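You operate a simulated robot arm through the tools that you are given. There is no shell and no other tool.

You are at the controls of a simulated robot arm. One attempt, no reset.

Task
Soak the yellow brick from the drip rack in the soak tray.
Fine: shut the drain first; water over the red line; tap shut before it runs over. Set down upright: what you pick out. Where these are worked on the way, their far stop is far enough and under half their travel is too little: tank tap.
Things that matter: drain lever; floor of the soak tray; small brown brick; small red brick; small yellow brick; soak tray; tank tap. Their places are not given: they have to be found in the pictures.

Only the result counts: the job must be done as asked and must still hold three seconds after the hand-in. Knocking over, shifting, dropping, spilling or breaking anything else fails it.

Robot
A 6-joint arm with a two-finger gripper, fixed in place. Base frame: the origin is on the floor under the middle of its stand, x ahead of it, y to its left, z up; the work surface is at about z = 86.2. Readings come in cm, degrees, newtons and seconds.
With the tool pointing down near the work surface it reaches from about 36 to 86 cm from the base axis. Its first joint turns from -166.0 to 166.0 degrees. Payload 2.45 kg.
The tool frame sits at the grasp point between the pads (the TCP): z along the fingers, y along the line on which they close. The tips reach 2 cm beyond it. The gripper opens to 14 cm; its body begins 16.8 cm behind the TCP.
Orientation is told as [roll, pitch, yaw] about the base's x, y, z axes, in that order, counted from this pose: with the fingers straight down and closing along the base's y, the tool's x points along the base's -x, its y along +y and its z along -z.

Tools
- The arm moves only by the tool move_arm. Its argument "moves" is one flat list of numbers, 7 for each row, row after row: the shift along the tool's x, y, z in units of 30 mm (1.0 is 30 mm), then the turn, a rotation vector about the tool's x, y, z in units of 8 degrees (1.0 is 8 degrees), then the finger opening in cm, from 0 to 14. In form: [tx, ty, tz, wx, wy, wz, hand, tx, ty, tz, wx, wy, wz, hand, ...]. A call has 1 to 20 rows; each row shifts and turns the commanded pose from where the row before left it, along the tool's axes as they then stand. A call with a number of a shift or a turn outside -1 to 1 is refused whole. Each row takes 0.2 s and may step no farther than 5 cm and 8.6 degrees from the row before; otherwise, or with a gripper value out of range, the whole call is refused. Where a pose cannot be reached the arm comes as near as it can. A force on the tool above 50 N (or 10 N above the force at the start of the call, whichever is more), or a blocked arm, ends the call early, and 0.2 s more pass. The fingers move at their own pace (about 4.5 cm/s each) and stop on an object; they squeeze with about 24 N. The grip force told is the motor's: it shows also when the fingers shut on nothing. Time passes only in rows, and 0.2 s behind the last, so rows that do not move let the fingers close. It gives the time, the measured TCP pose, the force on the tool (base axes), the opening and the grip force at its end, in the units of the frame above (readings bear some noise), with the torque about the TCP (base axes, N m) and any sound that the robot's microphone picked up.
- Cameras (640 x 400 px; columns grow to the right, rows downward): "scene" is fixed at [5.18, 65, 162.87]; the picture's right is [-0.51, -0.86, 0.00], its down [-0.60, 0.35, -0.72] and it looks along [0.62, -0.36, -0.70] (base axes); focal length 282 px, centre (320, 200). "wrist" rides on the gripper at [7.8, 1.1, -20.9] in the tool frame; the picture's right is [-0.14, 0.99, 0.00], its down [-0.92, -0.13, -0.37] and it looks along [-0.37, -0.05, 0.93] (tool axes); focal length 280 px, centre (320, 200).
- capture(camera): a new picture of that camera. No time passes.
- raise_lower(by): moves the trunk up (or, below 0, down) by that many cm; the arm rides with it, the base frame stays. It gives what a move gives, with no picture.
- locate(camera, pixels): for up to 12 pixels [column, row] of the newest picture of that camera ("zoom" is the newest enlarged one), the place [x, y, z] in the base frame of the surface seen there, good to about 0.2 cm. No time passes.
- enlarge(camera, box): a new picture of the part [left, top, right, bottom] of that camera's present view, enlarged. No time passes.
- finish_job(): hands the job in; it is judged then, once.

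Open the gripper and draw the arm clear of the work before you hand the job in, unless the task says otherwise.

The tools are called after "Call:" as name(argument=value, ...) on one line, values as JSON. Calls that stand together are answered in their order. move_arm: Moves the arm, as the interface text tells. Its arguments: {"type":"object","properties":{"moves":{"type":"array"}},"required":["moves"]} The other tools are called the same way: raise_lower (by) moves the trunk up or down; capture (camera) takes a picture; locate (camera, pixels) gives the place of the surface under pixels of a picture; enlarge (camera, box) takes an enlarged picture of a part of a camera's view; finish_job () hands the job in.

At the start:

```text
clock: 0.0
tool_pos: [48.93, 31.5, 134.33]
ee_rot: [-0.1, 0.0, 0.0]
contact_force: [0.4, 0.1, 0.4]
ft_torque: [-0.03, -0.02, 0.0]
gripper_width: 14.01
grip_force: 0.0
trunk travel left (down, up): [-15.0, 8.0]
```

scene: 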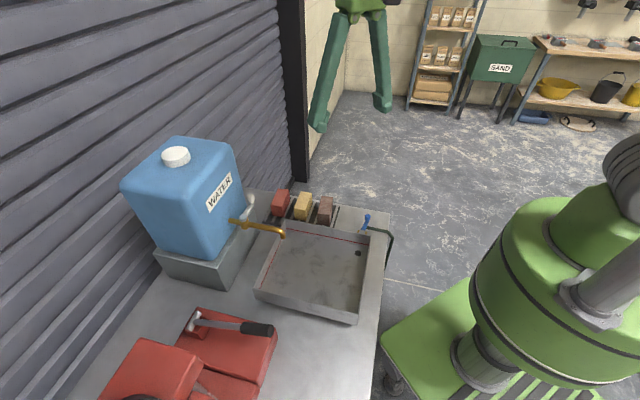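
wrist: 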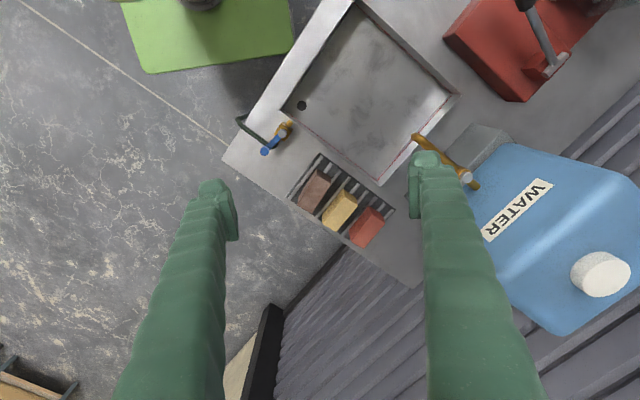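

The scene shows the tray around (315,270), the bricks near (280-325,207), the drain lever (blue) near (367,220), and the tap near (245,215). I enlarge these regions to see details.

Call:
enlarge(camera="scene", box=[220, 170, 420, 295])

Call:
enlarge(camera="wrist", box=[220, 80, 500, 255])

```text
3.20 times, centred on (320, 232) of scene
```

zoom: 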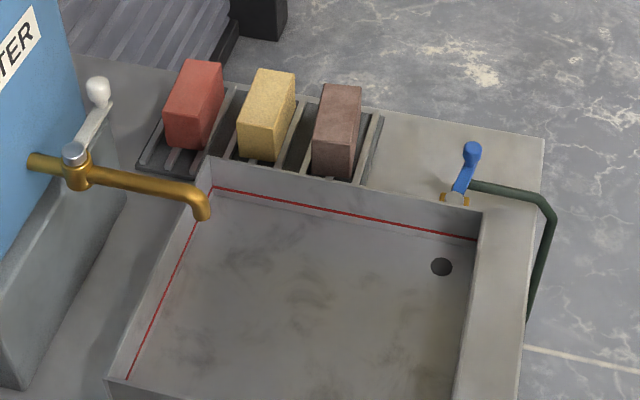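

```text
2.29 times, centred on (360, 168) of wrist
```

zoom: 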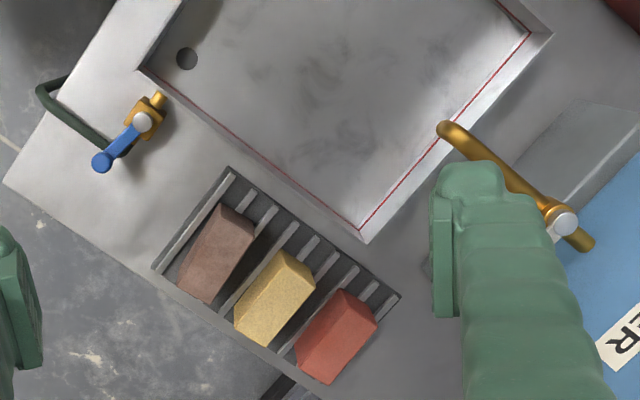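

The wrist zoom shows the drain lever (141,121)-(101,160), the bricks and the tap. I locate key points on it.

Call:
locate(camera="zoom", pixels=[[141, 121], [101, 161], [122, 141], [157, 98], [185, 58], [280, 285], [225, 240], [343, 325], [564, 223], [445, 128], [362, 230], [145, 70]])

Call:
enlarge(camera="scene", box=[340, 200, 404, 240])

Call:
enlarge(camera="wrist", box=[225, 95, 321, 155])

```text
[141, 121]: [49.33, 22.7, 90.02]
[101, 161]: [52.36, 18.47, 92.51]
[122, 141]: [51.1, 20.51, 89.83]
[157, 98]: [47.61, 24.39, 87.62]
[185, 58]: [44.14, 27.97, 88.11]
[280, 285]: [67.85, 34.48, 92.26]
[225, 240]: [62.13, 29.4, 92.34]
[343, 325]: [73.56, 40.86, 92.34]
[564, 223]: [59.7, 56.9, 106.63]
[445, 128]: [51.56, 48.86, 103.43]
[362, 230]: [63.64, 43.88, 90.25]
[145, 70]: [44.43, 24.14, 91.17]
```

```text
10.00 times, centred on (372, 220) of scene
```

zoom: 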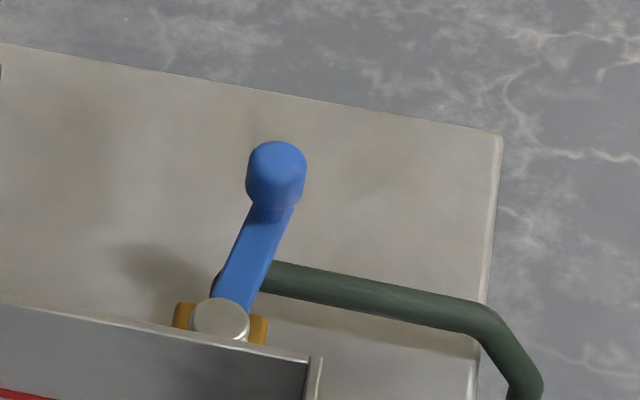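

```text
6.67 times, centred on (273, 125) of wrist
```

zoom: 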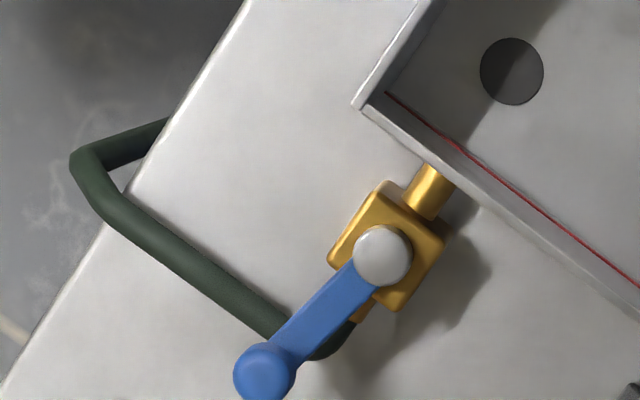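

The newest wrist zoom shows the valve body at (390,250), pivot cap (383,252), knob (263,372). I locate these precisely plus pipe points.

Call:
locate(camera="zoom", pixels=[[383, 252], [263, 370], [350, 285], [310, 325], [290, 345], [432, 190], [340, 255], [425, 270], [325, 352], [230, 290], [362, 107], [511, 71]])

Call:
capture(camera="scene")

Call:
enlarge(camera="wrist", box=[270, 130, 430, 230])

```text
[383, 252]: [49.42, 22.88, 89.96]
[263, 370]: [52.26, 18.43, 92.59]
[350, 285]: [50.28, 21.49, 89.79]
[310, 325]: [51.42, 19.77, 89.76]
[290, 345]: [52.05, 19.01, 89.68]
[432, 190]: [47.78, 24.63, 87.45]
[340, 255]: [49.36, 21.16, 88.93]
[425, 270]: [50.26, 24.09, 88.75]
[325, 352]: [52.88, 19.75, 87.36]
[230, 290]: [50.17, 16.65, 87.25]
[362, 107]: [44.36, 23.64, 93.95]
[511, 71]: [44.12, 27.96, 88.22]
```

```text
taken
```

scene: 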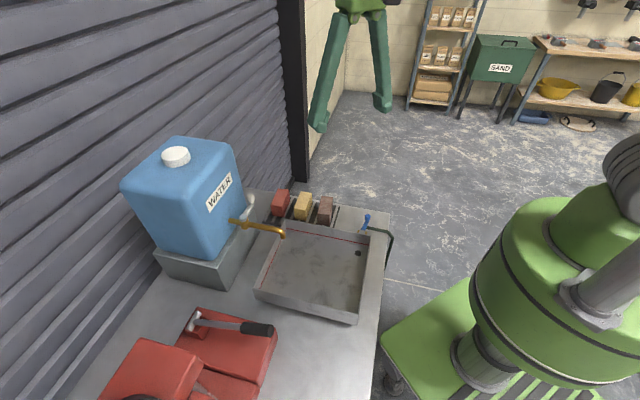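

```text
4.00 times, centred on (350, 180) of wrist
```

zoom: 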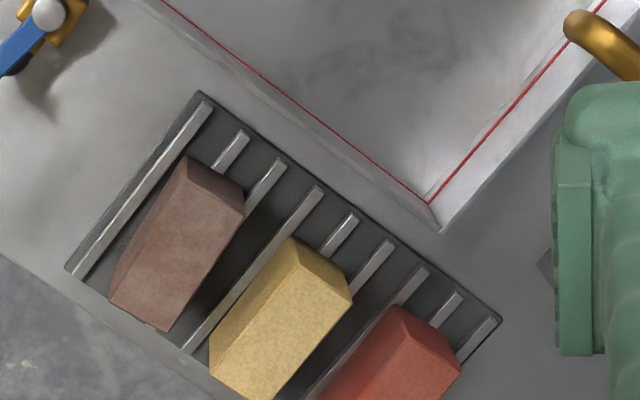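

I locate the brick corners and rack in the latest wrist zoom (yellow centre near (280,315)).

Call:
locate(camera="zoom", pixels=[[292, 245], [340, 268], [345, 295], [325, 280], [275, 380], [218, 345], [275, 320], [200, 350], [200, 110], [180, 165], [235, 205], [425, 330]])

Call:
enlarge(camera="scene", box=[260, 180, 356, 240])

```text
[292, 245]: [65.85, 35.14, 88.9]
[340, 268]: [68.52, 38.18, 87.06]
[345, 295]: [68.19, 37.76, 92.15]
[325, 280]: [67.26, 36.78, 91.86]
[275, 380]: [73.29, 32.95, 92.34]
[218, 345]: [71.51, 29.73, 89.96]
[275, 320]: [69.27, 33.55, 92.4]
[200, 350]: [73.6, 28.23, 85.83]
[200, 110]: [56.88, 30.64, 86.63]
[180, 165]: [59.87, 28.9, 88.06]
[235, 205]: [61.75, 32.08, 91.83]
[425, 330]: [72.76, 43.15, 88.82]
```

```text
6.67 times, centred on (308, 210) of scene
```

zoom: 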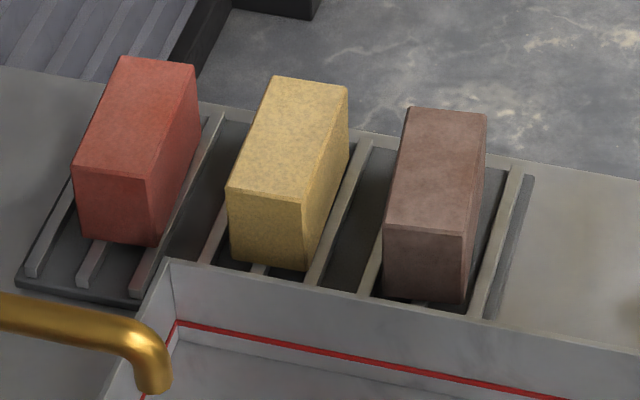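

The scene zoom shows the yellow brick's top face with corners (275,78), (348,88), (302,203), (228,187). I locate them and neighbours.

Call:
locate(camera="zoom", pixels=[[277, 81], [345, 90], [300, 199], [231, 186], [233, 258], [302, 265], [410, 112], [388, 225], [484, 116], [460, 228], [145, 175], [193, 68]])

Call:
enlarge(camera="scene", box=[216, 186, 312, 246])

```text
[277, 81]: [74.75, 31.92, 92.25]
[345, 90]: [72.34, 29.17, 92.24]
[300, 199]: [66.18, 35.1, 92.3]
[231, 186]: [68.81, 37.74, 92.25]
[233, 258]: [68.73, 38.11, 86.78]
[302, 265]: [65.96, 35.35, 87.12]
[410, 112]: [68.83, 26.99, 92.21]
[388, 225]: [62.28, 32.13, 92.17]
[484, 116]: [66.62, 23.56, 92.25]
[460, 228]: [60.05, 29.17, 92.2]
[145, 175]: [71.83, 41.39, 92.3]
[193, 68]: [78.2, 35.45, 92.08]
```

```text
6.67 times, centred on (264, 216) of scene
```

zoom: 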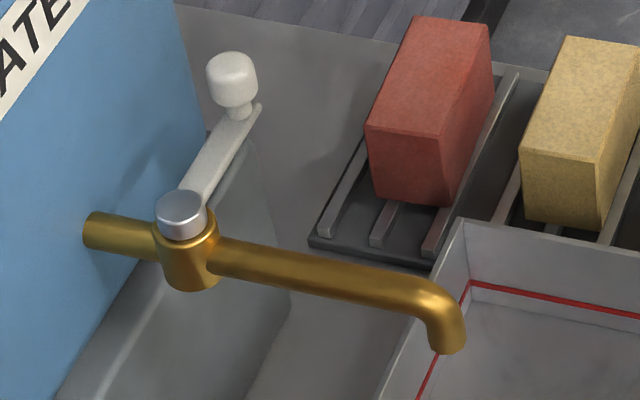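

The tap zoom shows pivot cap (181,208), white lever to knob (232,75), spout end (447,340). I locate these and tray points.

Call:
locate(camera="zoom", pixels=[[181, 203], [232, 62], [232, 95], [195, 185], [222, 145], [240, 112], [185, 255], [120, 232], [300, 262], [400, 290], [445, 305], [447, 345]])

Call:
enlarge(camera="scene", box=[240, 215, 400, 335])

```text
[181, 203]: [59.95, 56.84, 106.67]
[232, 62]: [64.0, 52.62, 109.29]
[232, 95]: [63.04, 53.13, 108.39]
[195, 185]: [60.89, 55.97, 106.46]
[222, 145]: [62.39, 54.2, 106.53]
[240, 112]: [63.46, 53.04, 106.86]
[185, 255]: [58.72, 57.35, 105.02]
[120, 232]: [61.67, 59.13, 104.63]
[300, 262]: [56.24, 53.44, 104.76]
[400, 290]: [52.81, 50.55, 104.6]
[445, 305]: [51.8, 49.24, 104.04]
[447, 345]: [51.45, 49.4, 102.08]
```

```text
3.33 times, centred on (320, 275) of scene
```

zoom: 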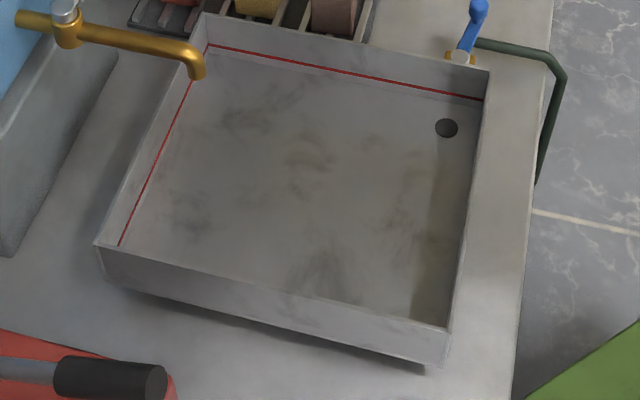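

The tray zoom shows rim corners (203,12), (490,70), (445,362), (97,245), red line near wall, drain hole (447,128). I locate them.

Call:
locate(camera="zoom", pixels=[[204, 14], [487, 71], [447, 328], [98, 243], [350, 75], [160, 160], [300, 160], [447, 128], [400, 270], [206, 46], [482, 100], [120, 240]])

Call:
capture(camera="wrist")

```text
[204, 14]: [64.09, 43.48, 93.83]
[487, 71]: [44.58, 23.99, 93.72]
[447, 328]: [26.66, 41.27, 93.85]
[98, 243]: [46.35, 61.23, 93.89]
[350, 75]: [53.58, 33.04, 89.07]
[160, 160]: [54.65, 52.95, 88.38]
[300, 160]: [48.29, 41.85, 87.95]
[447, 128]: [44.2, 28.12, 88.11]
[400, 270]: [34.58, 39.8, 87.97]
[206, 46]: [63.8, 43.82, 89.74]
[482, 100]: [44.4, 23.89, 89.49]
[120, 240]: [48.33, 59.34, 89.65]
```

```text
taken
```

wrist: 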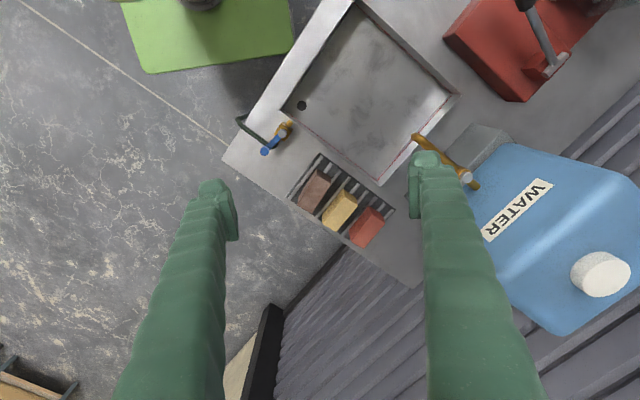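

Floor of tray is at z≈88, red line ≈89.6, rim ≈93.85, everything rotated 45°. Before pushing levers I look closely at the fingers in both cameras to know their width.

Call:
enlarge(camera="scene", box=[290, 0, 418, 140])

Call:
enlarge(camera="wrist", box=[160, 130, 480, 330])

```text
2.86 times, centred on (354, 70) of scene
```

zoom: 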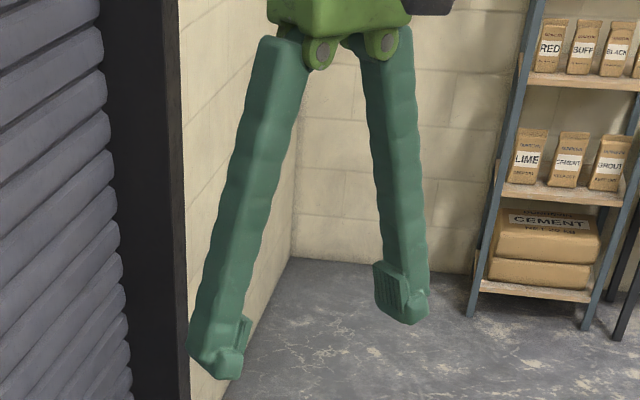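

```text
2.00 times, centred on (320, 230) of wrist
```

zoom: 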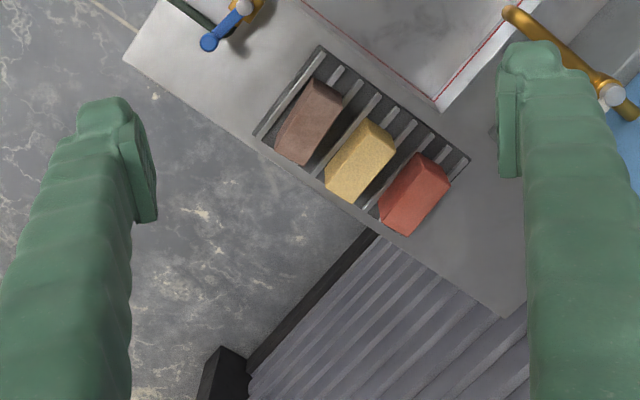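

I locate points on the fingers to get their dimensions: right finger tip (530,60), pad edges (500,80),(508,175),(525,95), left pad (150,215).

Call:
locate(camera="zoom", pixels=[[508, 60], [555, 58], [530, 48], [503, 90], [503, 170], [516, 170], [535, 150], [605, 150], [85, 110], [125, 105], [150, 210], [60, 150]])

```text
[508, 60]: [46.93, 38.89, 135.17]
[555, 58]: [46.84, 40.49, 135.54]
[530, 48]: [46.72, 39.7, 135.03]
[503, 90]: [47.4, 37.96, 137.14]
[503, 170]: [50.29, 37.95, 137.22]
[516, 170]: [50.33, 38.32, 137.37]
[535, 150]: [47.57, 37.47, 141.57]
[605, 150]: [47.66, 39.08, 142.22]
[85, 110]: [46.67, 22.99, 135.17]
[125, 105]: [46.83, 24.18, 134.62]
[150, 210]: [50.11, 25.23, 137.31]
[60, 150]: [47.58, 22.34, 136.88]
```

The fingers are about 2.5 cm thick, 4.4 cm wide. I need the tank's height and face position near the tap, so I locate tank points in the scene picture.

Call:
locate(camera="scene", pixels=[[176, 152], [187, 140], [232, 147], [192, 200], [188, 255], [240, 190], [215, 220], [225, 165], [248, 200], [200, 240], [128, 185], [225, 235]])

Call:
enlarge(camera="scene", box=[110, 120, 302, 300])

```text
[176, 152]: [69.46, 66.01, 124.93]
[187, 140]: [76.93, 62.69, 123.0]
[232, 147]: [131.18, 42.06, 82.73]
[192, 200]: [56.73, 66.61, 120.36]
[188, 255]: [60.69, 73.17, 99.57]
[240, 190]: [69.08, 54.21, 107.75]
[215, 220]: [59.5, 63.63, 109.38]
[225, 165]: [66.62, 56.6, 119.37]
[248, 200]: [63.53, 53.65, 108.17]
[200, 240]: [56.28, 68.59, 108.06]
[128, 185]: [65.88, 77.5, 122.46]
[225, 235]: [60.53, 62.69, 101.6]
```

```text
2.22 times, centred on (206, 210) of scene
```

zoom: 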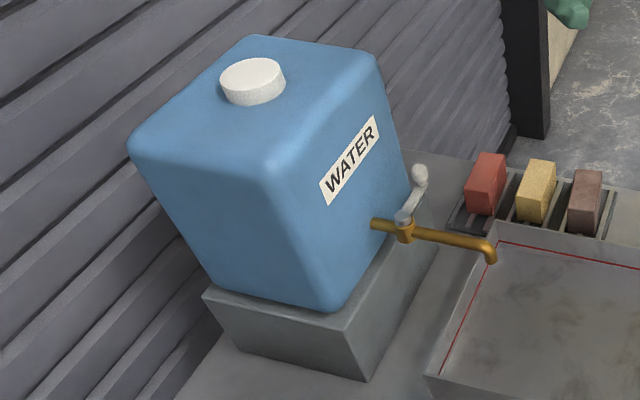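

Tank face is 4.5 cm behind the tap axis, so I'll grip knobs radially (fingers closing along the lever). First I move above the drain knob at (52.3,18.4) with yaw ≈ +34° and look.

Call:
move_arm(moves=[-0.126, -0.481, 1.0, 0, 0, 0, 6, -0.126, -0.481, 1.0, 0, 0, 0, 6, -0.126, -0.481, 1.0, 0, 0, 0, 6, -0.126, -0.481, 1.0, 0, 0, 0, 6, -0.126, -0.481, 1.0, 0, 0, 0, 6, -0.126, -0.481, 1.0, 0, 0, 0, 6, -0.126, -0.481, 1.0, 0, 0, 0, 6, -0.126, -0.481, 1.0, 0, 0, 0, 6, -0.126, -0.481, 1.0, 0, 0, 0, 6, 0, 0, 0, 0, 0, -0.85, 6, 0, 0, 0, 0, 0, -0.85, 6, 0, 0, 0, 0, 0, -0.85, 6, 0, 0, 0, 0, 0, -0.85, 6, 0, 0, 0, 0, 0, -0.85, 6])

Call:
capture(camera="wrist")

Call:
capture(camera="scene")

```text
clock: 3.0
tool_pos: [52.57, 18.49, 107.23]
ee_rot: [0.0, 0.0, 34.1]
contact_force: [0.7, 0.8, 0.2]
ft_torque: [0.04, -0.03, -0.01]
gripper_width: 6.02
grip_force: 0.0
trunk travel left (down, up): [-15.0, 8.0]
```

```text
taken
```

wrist: 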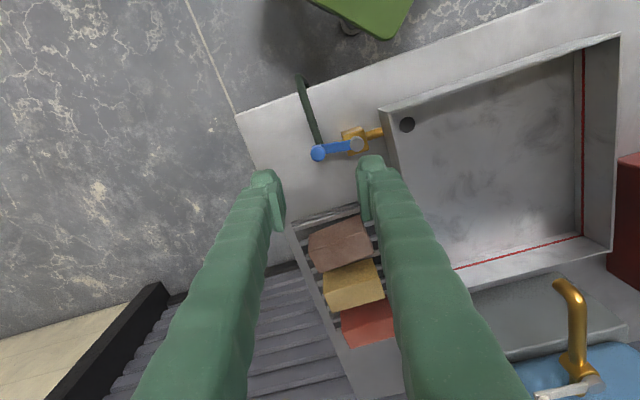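

```text
taken
```

scene: 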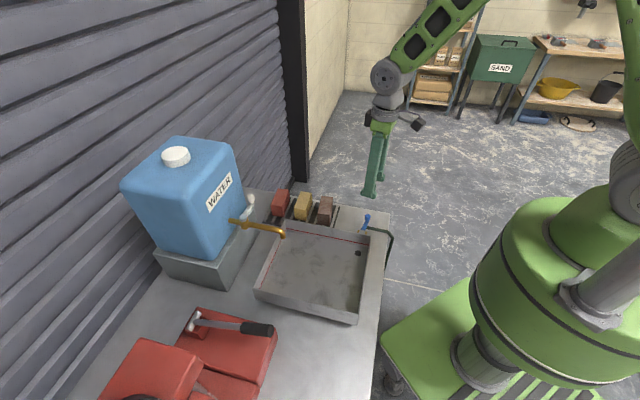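

The wrist view shows the drain lever at (318,152)-(357,144) pointing left. I enlarge it and measure.

Call:
enlarge(camera="wrist", box=[290, 100, 418, 180])

Call:
locate(camera="zoom", pixels=[[130, 258], [165, 265], [333, 218], [285, 225], [200, 245], [240, 235]])

```text
5.00 times, centred on (354, 140) of wrist
```

zoom: 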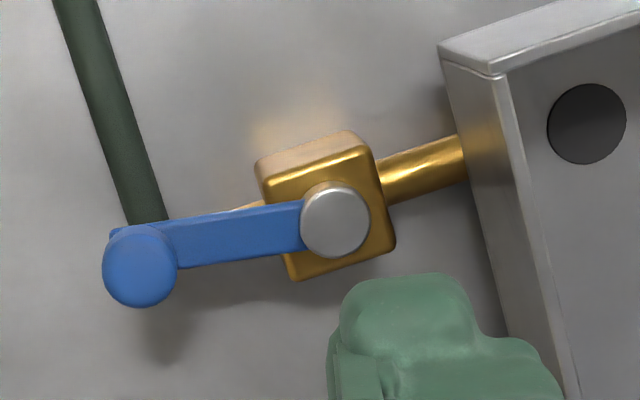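

```text
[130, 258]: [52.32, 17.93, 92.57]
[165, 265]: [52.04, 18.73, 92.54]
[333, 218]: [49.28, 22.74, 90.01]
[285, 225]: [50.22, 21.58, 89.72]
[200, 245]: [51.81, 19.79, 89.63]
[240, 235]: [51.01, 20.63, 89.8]
```

Knob centre ≈ (52.3,18.2), top z 92.55, bar top 89.7. I narrow to 4 cm and descend to just above the knob.

Call:
move_arm(moves=[0.05, -0.07, 1.0, 0, 0, 0, 4, 0, 0, 1.0, 0, 0, 0, 4, 0, 0, 1.0, 0, 0, 0, 4, 0, 0, 0.6, 0, 0, 0, 4, 0, 0, 0, 0, 0, 0, 4])

Call:
capture(camera="wrist")

Call:
enlarge(camera="scene", box=[320, 170, 416, 250])

```text
clock: 4.2
tool_pos: [52.44, 18.08, 96.58]
ee_rot: [0.0, 0.0, 34.0]
contact_force: [-0.1, 0.0, 0.4]
ft_torque: [0.01, -0.01, 0.0]
gripper_width: 3.99
grip_force: 0.1
trunk travel left (down, up): [-15.0, 8.0]
```

```text
taken
```

wrist: 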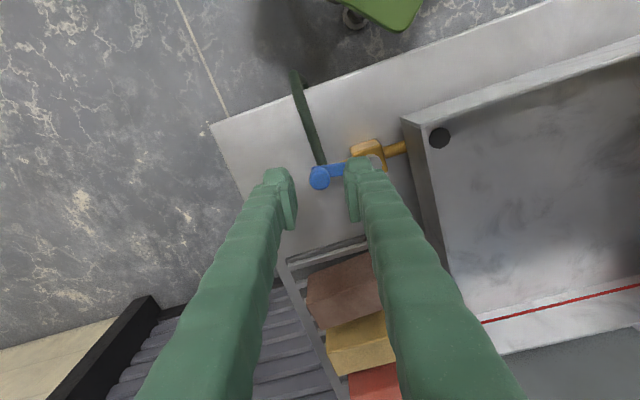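

```text
5.00 times, centred on (368, 210) of scene
```

zoom: 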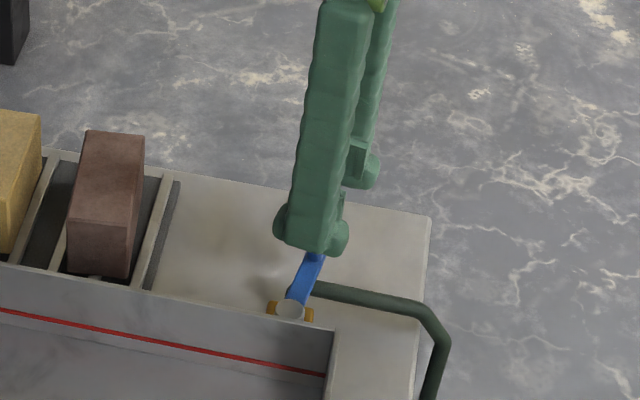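

Fingers straddle the knob. I descend 4.3 cm to TCP z≈92.3 and close on it.

Call:
move_arm(moves=[0, 0, 0.8, 0, 0, 0, 4, 0, 0, 0.62, 0, 0, 0, 4, 0, 0, 0, 0, 0, 0, 4, 0, 0, 0, 0, 0, 0, 1, 0, 0, 0, 0, 0, 0, 0.5, 0, 0, 0, 0, 0, 0, 0.5])

Call:
enlarge(camera="wrist", box=[240, 130, 432, 250])

Call:
enlarge(camera="scene", box=[320, 170, 416, 250])

```text
clock: 5.6
tool_pos: [52.42, 18.1, 92.24]
ee_rot: [-0.1, 0.0, 34.0]
contact_force: [7.0, -12.9, -3.7]
ft_torque: [-0.11, -0.18, -0.04]
gripper_width: 1.85
grip_force: 36.6
trunk travel left (down, up): [-15.0, 8.0]
```

```text
3.33 times, centred on (336, 190) of wrist
```

zoom: 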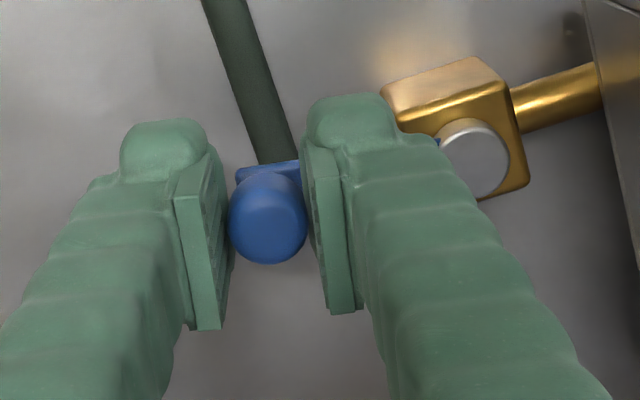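

```text
5.00 times, centred on (368, 210) of scene
```

zoom: 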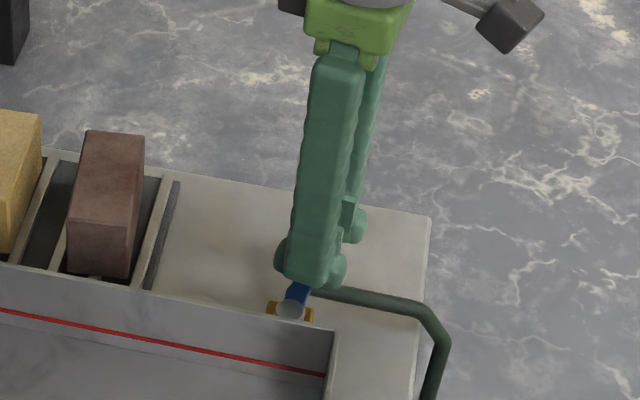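

Knob gripped (width 1.85). Clockwise (seen from above) is +tool x with +wz; I try a small 8° arc that way to feel whether the lever yields.

Call:
move_arm(moves=[0.13, -0.025, 0, 0, 0, 0.5, 0.5, 0.13, 0.005, 0, 0, 0, 0.5, 0.5, 0, 0, 0, 0, 0, 0, 0.5])

Call:
enlarge(camera="wrist", box=[240, 130, 432, 250])

```text
clock: 6.4
tool_pos: [51.82, 17.75, 92.2]
ee_rot: [0.0, 0.1, 26.0]
contact_force: [-0.2, 2.2, -13.2]
ft_torque: [0.12, -0.16, 0.01]
gripper_width: 1.81
grip_force: 43.7
trunk travel left (down, up): [-15.0, 8.0]
```

```text
3.33 times, centred on (336, 190) of wrist
```

zoom: 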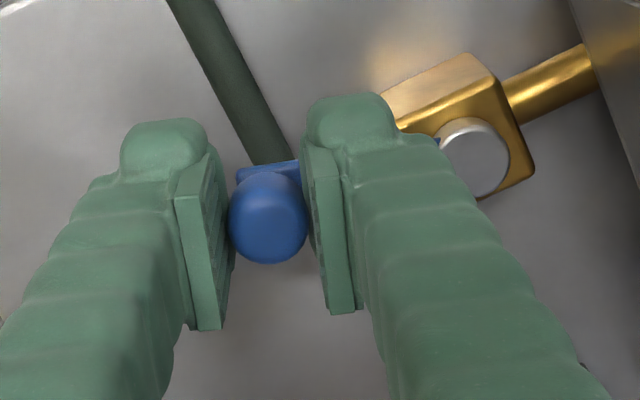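

The lever followed the gripper (horizontal force ~2 N), so it turns clockwise. I continue the arc another 64°.

Call:
move_arm(moves=[0.26, 0.018, 0, 0, 0, 1, 0.5, 0.26, 0.018, 0, 0, 0, 1, 0.5, 0.26, 0.018, 0, 0, 0, 1, 0.5, 0.26, 0.018, 0, 0, 0, 1, 0.5, 0.26, 0.018, 0, 0, 0, 1, 0.5, 0.26, 0.018, 0, 0, 0, 1, 0.5, 0, 0, 0, 0, 0, 0, 0.5])

Call:
capture(camera="wrist")

Call:
enlarge(camera="scene", box=[320, 180, 416, 260])

```text
clock: 8.0
tool_pos: [47.41, 17.73, 92.22]
ee_rot: [-0.1, -0.1, -22.1]
contact_force: [3.3, 5.2, -17.5]
ft_torque: [-0.04, -0.28, -0.03]
gripper_width: 1.8
grip_force: 43.0
trunk travel left (down, up): [-15.0, 8.0]
```

```text
taken
```

wrist: 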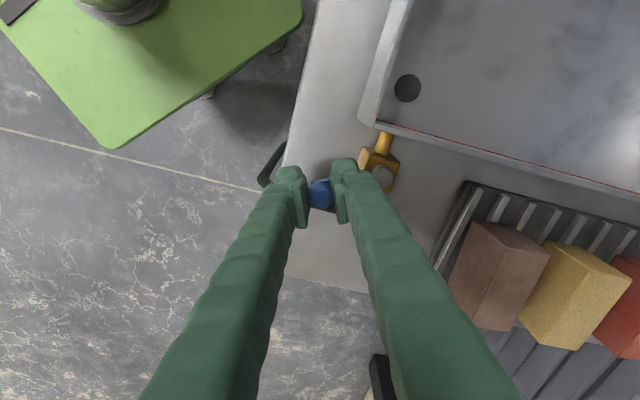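

```text
5.00 times, centred on (368, 220) of scene
```

zoom: 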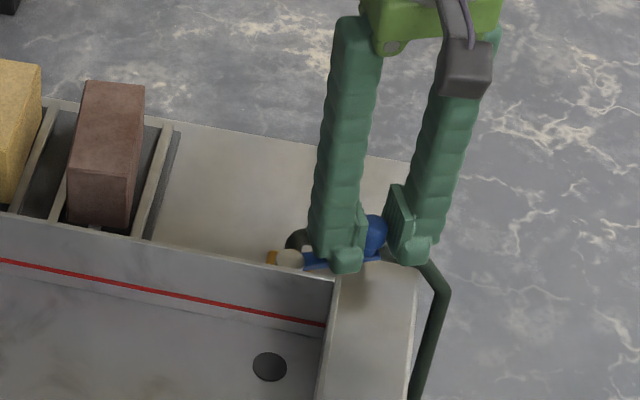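

Lever at about −112° azimuth, still turning freely (≈6 N). I continue in 8° steps toward the stop expected near −135…−146°.

Call:
move_arm(moves=[0.25, 0.015, 0, 0, 0, 1, 0.5, 0.25, 0.015, 0, 0, 0, 1, 0.5, 0.13, 0.01, 0, 0, 0, 0.5, 0.5, 0, 0, 0, 0, 0, 0, 0.5])

Call:
capture(camera="wrist")

```text
clock: 9.0
tool_pos: [45.93, 18.75, 92.26]
ee_rot: [0.1, 0.0, -42.0]
contact_force: [6.8, 7.8, -9.6]
ft_torque: [0.06, -0.12, -0.06]
gripper_width: 1.83
grip_force: 43.6
trunk travel left (down, up): [-15.0, 8.0]
```

```text
taken
```

wrist: 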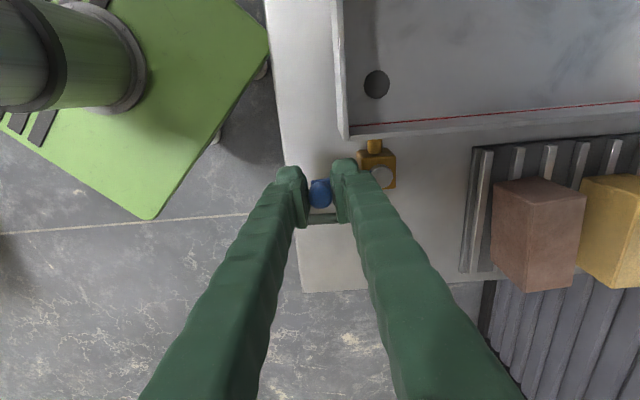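

Lever at ≈ −132°, only a radial pull, no tangential stop yet. I continue in small steps to find the stop.

Call:
move_arm(moves=[0.12, 0.03, 0, 0, 0, 0.5, 0.5, 0.12, 0.005, 0, 0, 0, 0.5, 0.5, 0, 0, 0, 0, 0, 0, 0.5])

Call:
enlarge(camera="wrist", box=[240, 100, 432, 220])

```text
clock: 9.8
tool_pos: [45.44, 19.13, 92.23]
ee_rot: [0.1, 0.0, -50.1]
contact_force: [16.8, -9.4, -1.5]
ft_torque: [-0.43, -0.39, -0.13]
gripper_width: 1.85
grip_force: 43.3
trunk travel left (down, up): [-15.0, 8.0]
```

```text
3.33 times, centred on (336, 160) of wrist
```

zoom: 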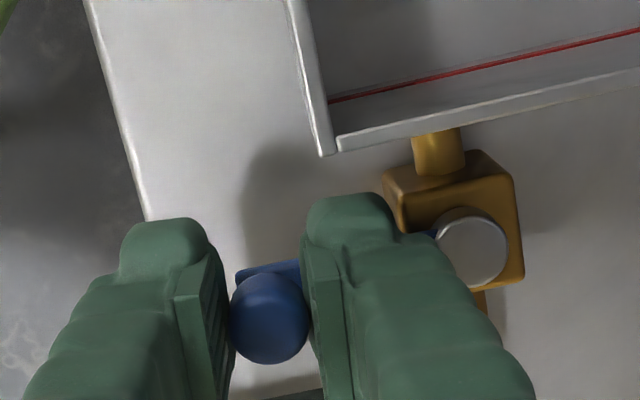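

A tangential reaction (~19 N) appeared at ≈ −137°: the lever is at its stop, perpendicular to the pipe. One tiny further push confirms it, then I'll release.

Call:
move_arm(moves=[0.04, 0, 0, 0, 0, 0, 0.5, 0, 0, 0, 0, 0, 0, 0.5])

```text
clock: 10.4
tool_pos: [45.43, 19.19, 92.28]
ee_rot: [0.1, 0.1, -49.9]
contact_force: [25.6, -18.4, -0.4]
ft_torque: [-0.29, -0.32, -0.1]
gripper_width: 1.84
grip_force: 44.0
trunk travel left (down, up): [-15.0, 8.0]
```

The stop holds (32 N). I open the fingers to 4.5 cm and lift straight up.

Call:
move_arm(moves=[0, 0, 0, 0, 0, 0, 4.5, 0, 0, 0, 0, 0, 0, 4.5, 0, 0, -0.5, 0, 0, 0, 4.5, 0, 0, -1, 0, 0, 0, 4.5, 0, 0, -1, 0, 0, 0, 4.5, 0, 0, -1, 0, 0, 0, 4.5, 0, 0, -1, 0, 0, 0, 4.5, 0, 0, -1, 0, 0, 0, 4.5])

Call:
capture(camera="wrist")

Call:
capture(camera="scene")

```text
clock: 12.2
tool_pos: [44.88, 19.18, 108.77]
ee_rot: [0.0, 0.0, -49.9]
contact_force: [-0.2, -1.3, -0.7]
ft_torque: [0.02, -0.05, -0.01]
gripper_width: 4.5
grip_force: 0.1
trunk travel left (down, up): [-15.0, 8.0]
```

```text
taken
```

wrist: 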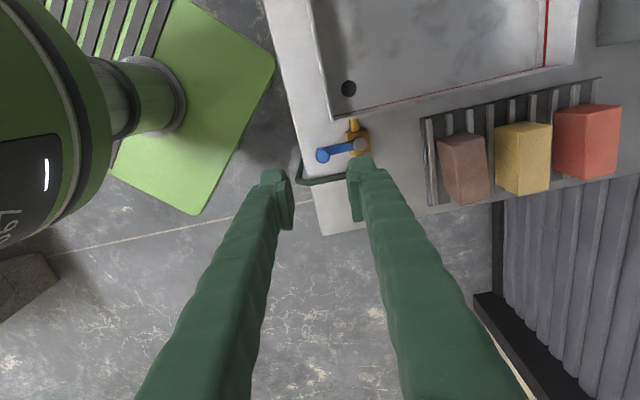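

```text
taken
```

scene: 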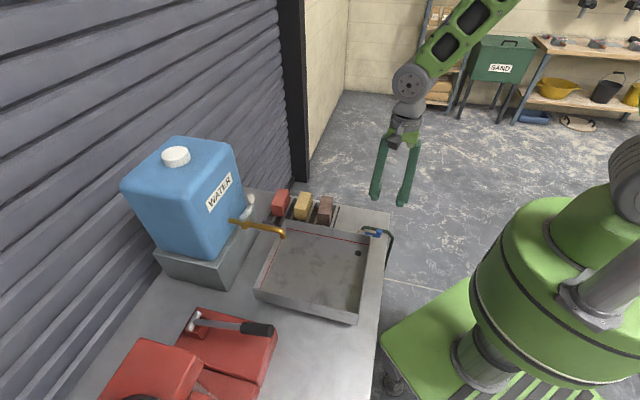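

Drain lever now lies across the pipe (wrist (322,155)-(360,147)). I'll place the brick in the dry tray first; I check finger thickness near the tips from this view before choosing the grasp opening.

Call:
enlarge(camera="wrist", box=[224, 140, 416, 260])

Call:
locate(camera="zoom", pixels=[[125, 105], [195, 100], [232, 190], [225, 280], [100, 190], [410, 140], [425, 250], [520, 110], [540, 150], [560, 200], [460, 65], [400, 60]])

```text
3.33 times, centred on (320, 200) of wrist
```

zoom: 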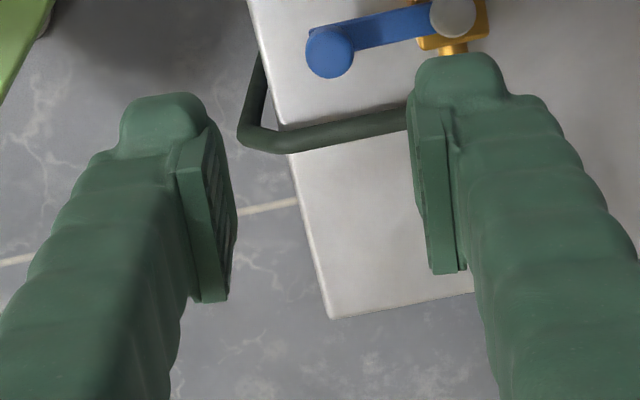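

```text
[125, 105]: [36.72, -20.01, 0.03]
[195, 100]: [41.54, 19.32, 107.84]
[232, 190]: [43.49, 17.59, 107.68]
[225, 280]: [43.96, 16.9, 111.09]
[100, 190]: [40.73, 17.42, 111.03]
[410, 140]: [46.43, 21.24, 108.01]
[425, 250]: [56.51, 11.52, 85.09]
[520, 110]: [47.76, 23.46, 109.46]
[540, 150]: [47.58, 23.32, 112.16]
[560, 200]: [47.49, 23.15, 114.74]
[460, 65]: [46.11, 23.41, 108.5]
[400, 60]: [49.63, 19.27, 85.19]
```

Fingers ≈2.9 cm thick at the tips; gaps beside the yellow brick are ≥4 cm, so an opening of ~4.7 cm fits. I move to hover over the yellow brick near (70.0,34.05), yaw −44°.

Call:
move_arm(moves=[0, 0, 0, 0, 0, -0.73, 5, -0.254, 0.937, 0.158, 0, 0, 0, 5, -0.254, 0.937, 0.158, 0, 0, 0, 5, -0.254, 0.937, 0.158, 0, 0, 0, 5, -0.254, 0.937, 0.158, 0, 0, 0, 5, -0.254, 0.937, 0.158, 0, 0, 0, 5, -0.254, 0.937, 0.158, 0, 0, 0, 5, -0.254, 0.937, 0.158, 0, 0, 0, 5, -0.254, 0.937, 0.158, 0, 0, 0, 5, -0.254, 0.937, 0.158, 0, 0, 0, 5, -0.254, 0.937, 0.158, 0, 0, 0, 5, 0, 0, 0, 0, 0, 0, 5])

Call:
capture(camera="wrist")

Call:
capture(camera="scene")

```text
clock: 14.8
tool_pos: [70.19, 33.94, 104.14]
ee_rot: [0.0, 0.0, -44.1]
contact_force: [0.2, 0.7, 0.4]
ft_torque: [0.0, -0.01, -0.01]
gripper_width: 4.99
grip_force: 0.0
trunk travel left (down, up): [-15.0, 8.0]
```

```text
taken
```

wrist: 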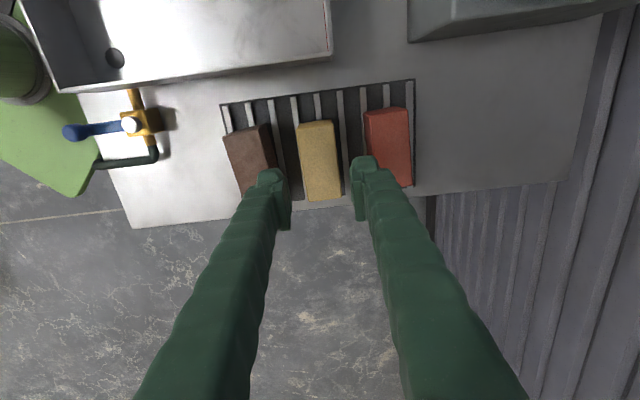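

```text
taken
```

scene: 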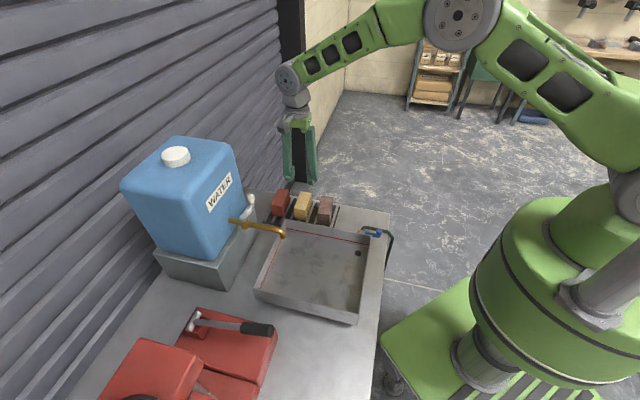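

The yellow brick shows at (320,160) in the wrist view, between brown and red. I enlarge to refine its centre and angle.

Call:
enlarge(camera="wrist", box=[216, 80, 424, 210])

Call:
locate(camera="zoom", pixels=[[262, 155], [360, 150], [376, 350], [280, 355], [150, 210], [165, 160], [180, 250], [465, 120], [470, 200], [320, 240], [268, 250], [368, 245]])

```text
3.08 times, centred on (320, 145) of wrist
```

zoom: 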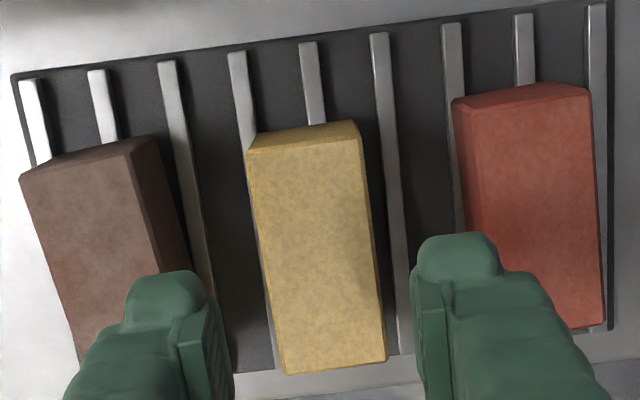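

```text
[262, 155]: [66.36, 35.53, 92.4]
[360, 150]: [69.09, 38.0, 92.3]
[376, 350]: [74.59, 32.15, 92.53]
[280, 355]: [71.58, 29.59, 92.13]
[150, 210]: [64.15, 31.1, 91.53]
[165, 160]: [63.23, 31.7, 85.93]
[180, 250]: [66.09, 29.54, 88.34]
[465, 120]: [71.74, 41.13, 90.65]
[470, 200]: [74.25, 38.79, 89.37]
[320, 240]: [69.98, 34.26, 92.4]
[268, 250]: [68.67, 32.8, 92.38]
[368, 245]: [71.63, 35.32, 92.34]
```

Brick is aligned with the tool within ~1°, centre matches the TCP (tool-y coordinate ≈73.2). I narrow to 4.6 cm and go down to just above the brick tops for a clearance check.

Call:
move_arm(moves=[0, 0, 0.8, 0, 0, 0, 4.6, 0, 0, 0.8, 0, 0, 0, 4.6, 0, 0, 0.8, 0, 0, 0, 4.6, 0, 0, 0.75, 0, 0, 0, 4.6, 0, 0, 0, 0, 0, 0, 4.6])

Call:
enlarge(camera="wrist", box=[200, 90, 440, 240])

Call:
enlarge(camera="scene", box=[255, 165, 351, 240])

```text
clock: 16.0
tool_pos: [70.18, 34.15, 94.75]
ee_rot: [0.0, 0.0, -44.0]
contact_force: [0.3, -0.2, 0.6]
ft_torque: [0.02, -0.01, -0.01]
gripper_width: 4.59
grip_force: 0.1
trunk travel left (down, up): [-15.0, 8.0]
```

```text
2.67 times, centred on (320, 165) of wrist
```

zoom: 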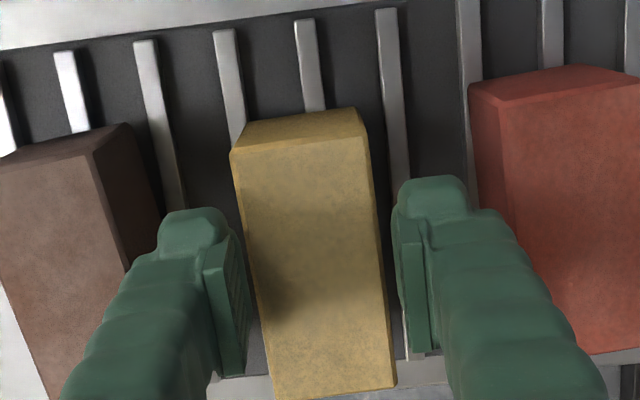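

```text
5.33 times, centred on (303, 202) of scene
```

zoom: 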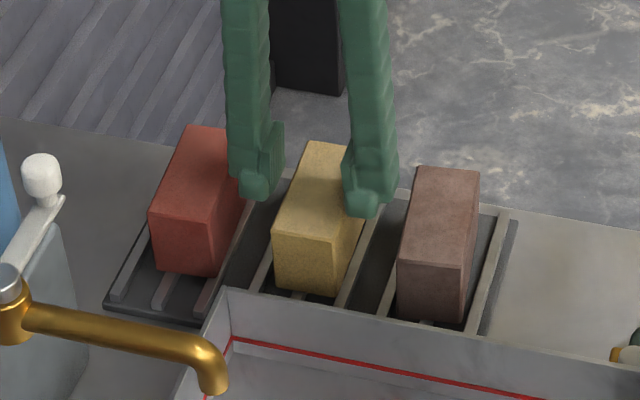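

I check the lateral clearance numerically: finger outer edges versus brown and red brick edges in the wrist view.

Call:
enlarge(camera="wrist", box=[200, 90, 440, 240])

Call:
locate(camera="zoom", pixels=[[140, 265], [168, 225], [120, 245], [105, 185], [145, 240], [495, 212], [520, 250], [475, 100], [495, 190], [232, 250], [405, 230], [243, 230]])

```text
2.67 times, centred on (320, 165) of wrist
```

zoom: 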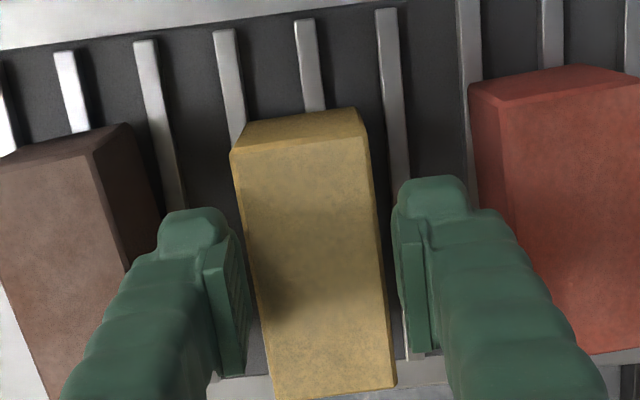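

```text
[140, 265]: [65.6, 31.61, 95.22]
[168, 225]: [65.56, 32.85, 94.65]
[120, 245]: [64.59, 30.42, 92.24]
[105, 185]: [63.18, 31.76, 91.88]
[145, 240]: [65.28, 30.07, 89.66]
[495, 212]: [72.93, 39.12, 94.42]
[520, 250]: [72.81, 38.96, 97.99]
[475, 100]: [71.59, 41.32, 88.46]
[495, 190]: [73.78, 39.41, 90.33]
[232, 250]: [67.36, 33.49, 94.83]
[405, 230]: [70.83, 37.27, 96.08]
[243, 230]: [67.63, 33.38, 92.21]
```

Clearances: ≥1.2 cm to brown, ≈0.7 cm to red; yellow spans 71.1–75.2. I shift 0.12 cm toward brown and descend to TCP z≈90.5, then close.

Call:
move_arm(moves=[0, -0.04, 0.4, 0, 0, 0, 4.6, 0, 0, 0.4, 0, 0, 0, 4.6, 0, 0, 0.35, 0, 0, 0, 4.6, 0, 0, 0.27, 0, 0, 0, 4.6, 0, 0, 0, 0, 0, 0, 4.6])

Call:
enlarge(camera="wrist", box=[200, 90, 440, 240])

Call:
enlarge(camera="scene", box=[255, 165, 351, 240])

```text
clock: 17.2
tool_pos: [70.2, 34.02, 90.34]
ee_rot: [0.0, -0.1, -44.2]
contact_force: [-0.5, -0.5, 0.1]
ft_torque: [-0.03, -0.02, -0.03]
gripper_width: 4.63
grip_force: 0.1
trunk travel left (down, up): [-15.0, 8.0]
```

```text
2.67 times, centred on (320, 165) of wrist
```

zoom: 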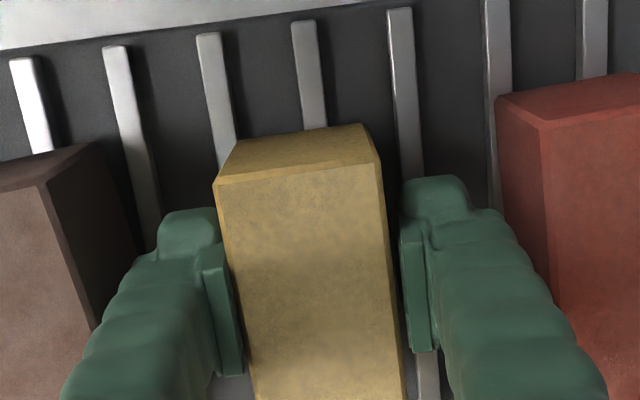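

```text
5.33 times, centred on (303, 202) of scene
```

zoom: 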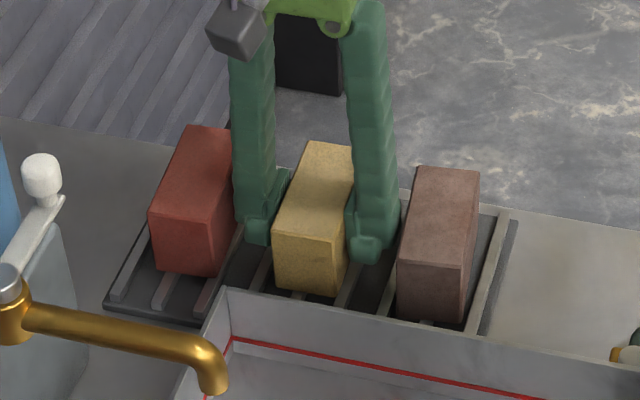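

No contact (≈0.5 N). The gap is slightly larger on the red side, so I shift 0.15 cm toward brown and close on the brick.

Call:
move_arm(moves=[0, -0.05, 0, 0, 0, 0, 4.6, 0, 0, 0, 0, 0, 0, 4.2, 0, 0, 0, 0, 0, 0, 3.5, 0, 0, 0, 0, 0, 0, 3.0, 0, 0, 0, 0, 0, 0, 2.5, 0, 0, 0, 0, 0, 0, 2.5])

Call:
enlarge(camera="wrist", box=[200, 90, 440, 240])

```text
clock: 18.6
tool_pos: [69.95, 33.96, 90.28]
ee_rot: [0.0, 0.0, -44.1]
contact_force: [0.6, 1.5, 1.2]
ft_torque: [-0.02, 0.02, 0.04]
gripper_width: 4.33
grip_force: 23.8
trunk travel left (down, up): [-15.0, 8.0]
```

```text
2.67 times, centred on (320, 165) of wrist
```

zoom: 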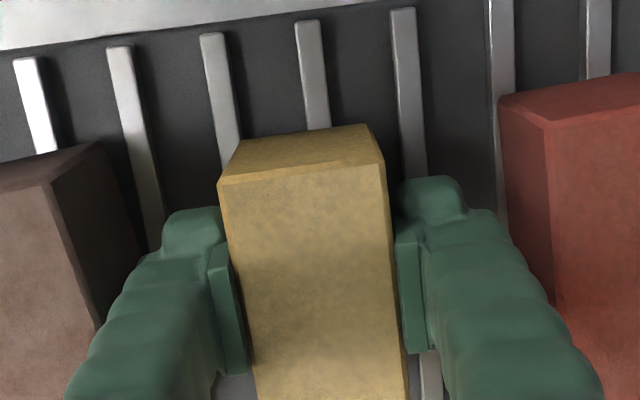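

Gripped (width 4.33, 24 N). I lift straight up by 10 cm.

Call:
move_arm(moves=[0, 0, -0.2, 0, 0, 0, 2.5, 0, 0, -0.4, 0, 0, 0, 2.5, 0, 0, -0.6, 0, 0, 0, 2.5, 0, 0, -0.7, 0, 0, 0, 2.5, 0, 0, -0.7, 0, 0, 0, 2.5, 0, 0, -0.6, 0, 0, 0, 2.5, 0, 0, -0.3, 0, 0, 0, 2.5, 0, 0, 0, 0, 0, 0, 2.5])

Call:
capture(camera="wrist")

Call:
enlarge(camera="scene", box=[240, 130, 368, 240])

```text
clock: 20.4
tool_pos: [69.96, 33.91, 100.7]
ee_rot: [0.0, 0.0, -44.1]
contact_force: [-0.3, 0.1, -3.3]
ft_torque: [0.05, 0.02, 0.03]
gripper_width: 4.32
grip_force: 24.3
trunk travel left (down, up): [-15.0, 8.0]
```

```text
taken
```

wrist: 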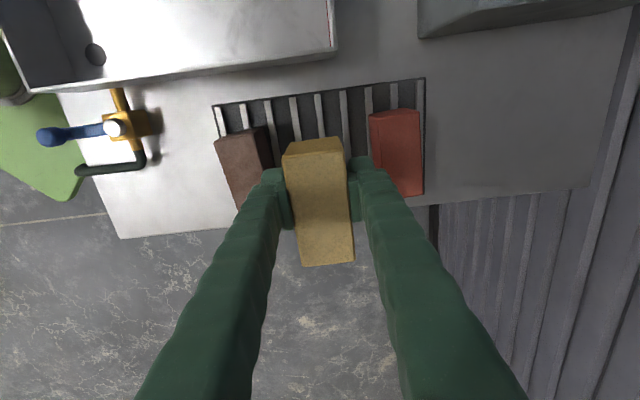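

```text
3.64 times, centred on (304, 185) of scene
```

zoom: 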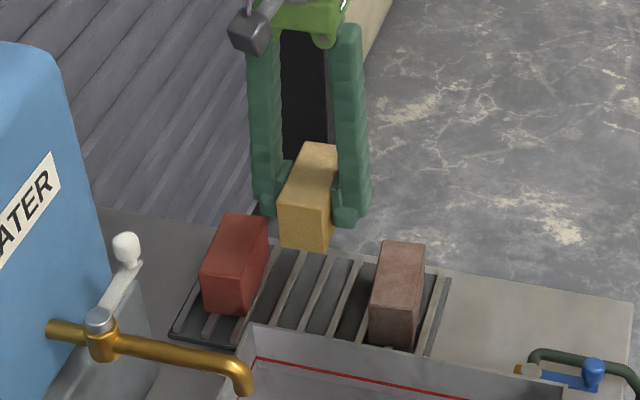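

Brick lifted (3.3 N), neighbours undisturbed. I carry it at z≈100.7 over the rim to above (44,38) in the tray.

Call:
move_arm(moves=[0.3, -0.21, 0, 0, 0, 0, 2.5, 0.597, -0.42, 0, 0, 0, 0, 2.5, 0.597, -0.42, 0, 0, 0, 0, 2.5, 0.597, -0.42, 0, 0, 0, 0, 2.5, 0.597, -0.42, 0, 0, 0, 0, 2.5, 0.597, -0.42, 0, 0, 0, 0, 2.5, 0.597, -0.42, 0, 0, 0, 0, 2.5, 0.597, -0.42, 0, 0, 0, 0, 2.5, 0.597, -0.42, 0, 0, 0, 0, 2.5, 0.597, -0.42, 0, 0, 0, 0, 2.5, 0.597, -0.42, 0, 0, 0, 0, 2.5, 0.597, -0.42, 0, 0, 0, 0, 2.5, 0.3, -0.21, 0, 0, 0, 0, 2.5, 0, 0, 0, 0, 0, 0, 2.5])

Call:
capture(camera="wrist")

Call:
capture(camera="scene")

```text
clock: 23.4
tool_pos: [43.87, 38.2, 100.86]
ee_rot: [0.0, 0.0, -44.1]
contact_force: [0.1, -0.2, -3.5]
ft_torque: [-0.01, 0.0, 0.0]
gripper_width: 4.31
grip_force: 23.5
trunk travel left (down, up): [-15.0, 8.0]
```

```text
taken
```

wrist: 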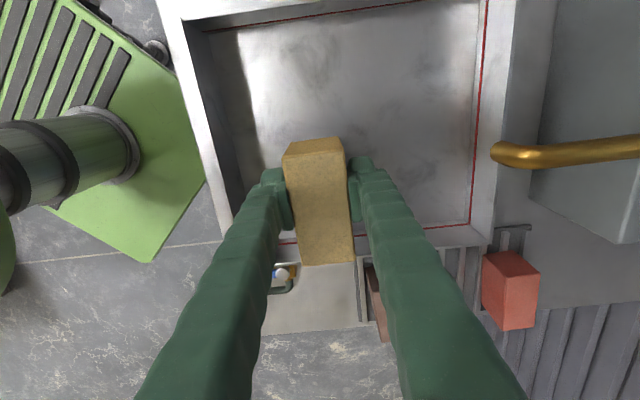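

```text
taken
```

scene: 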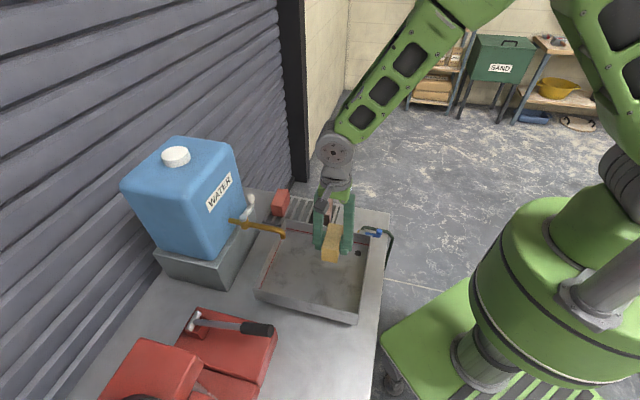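

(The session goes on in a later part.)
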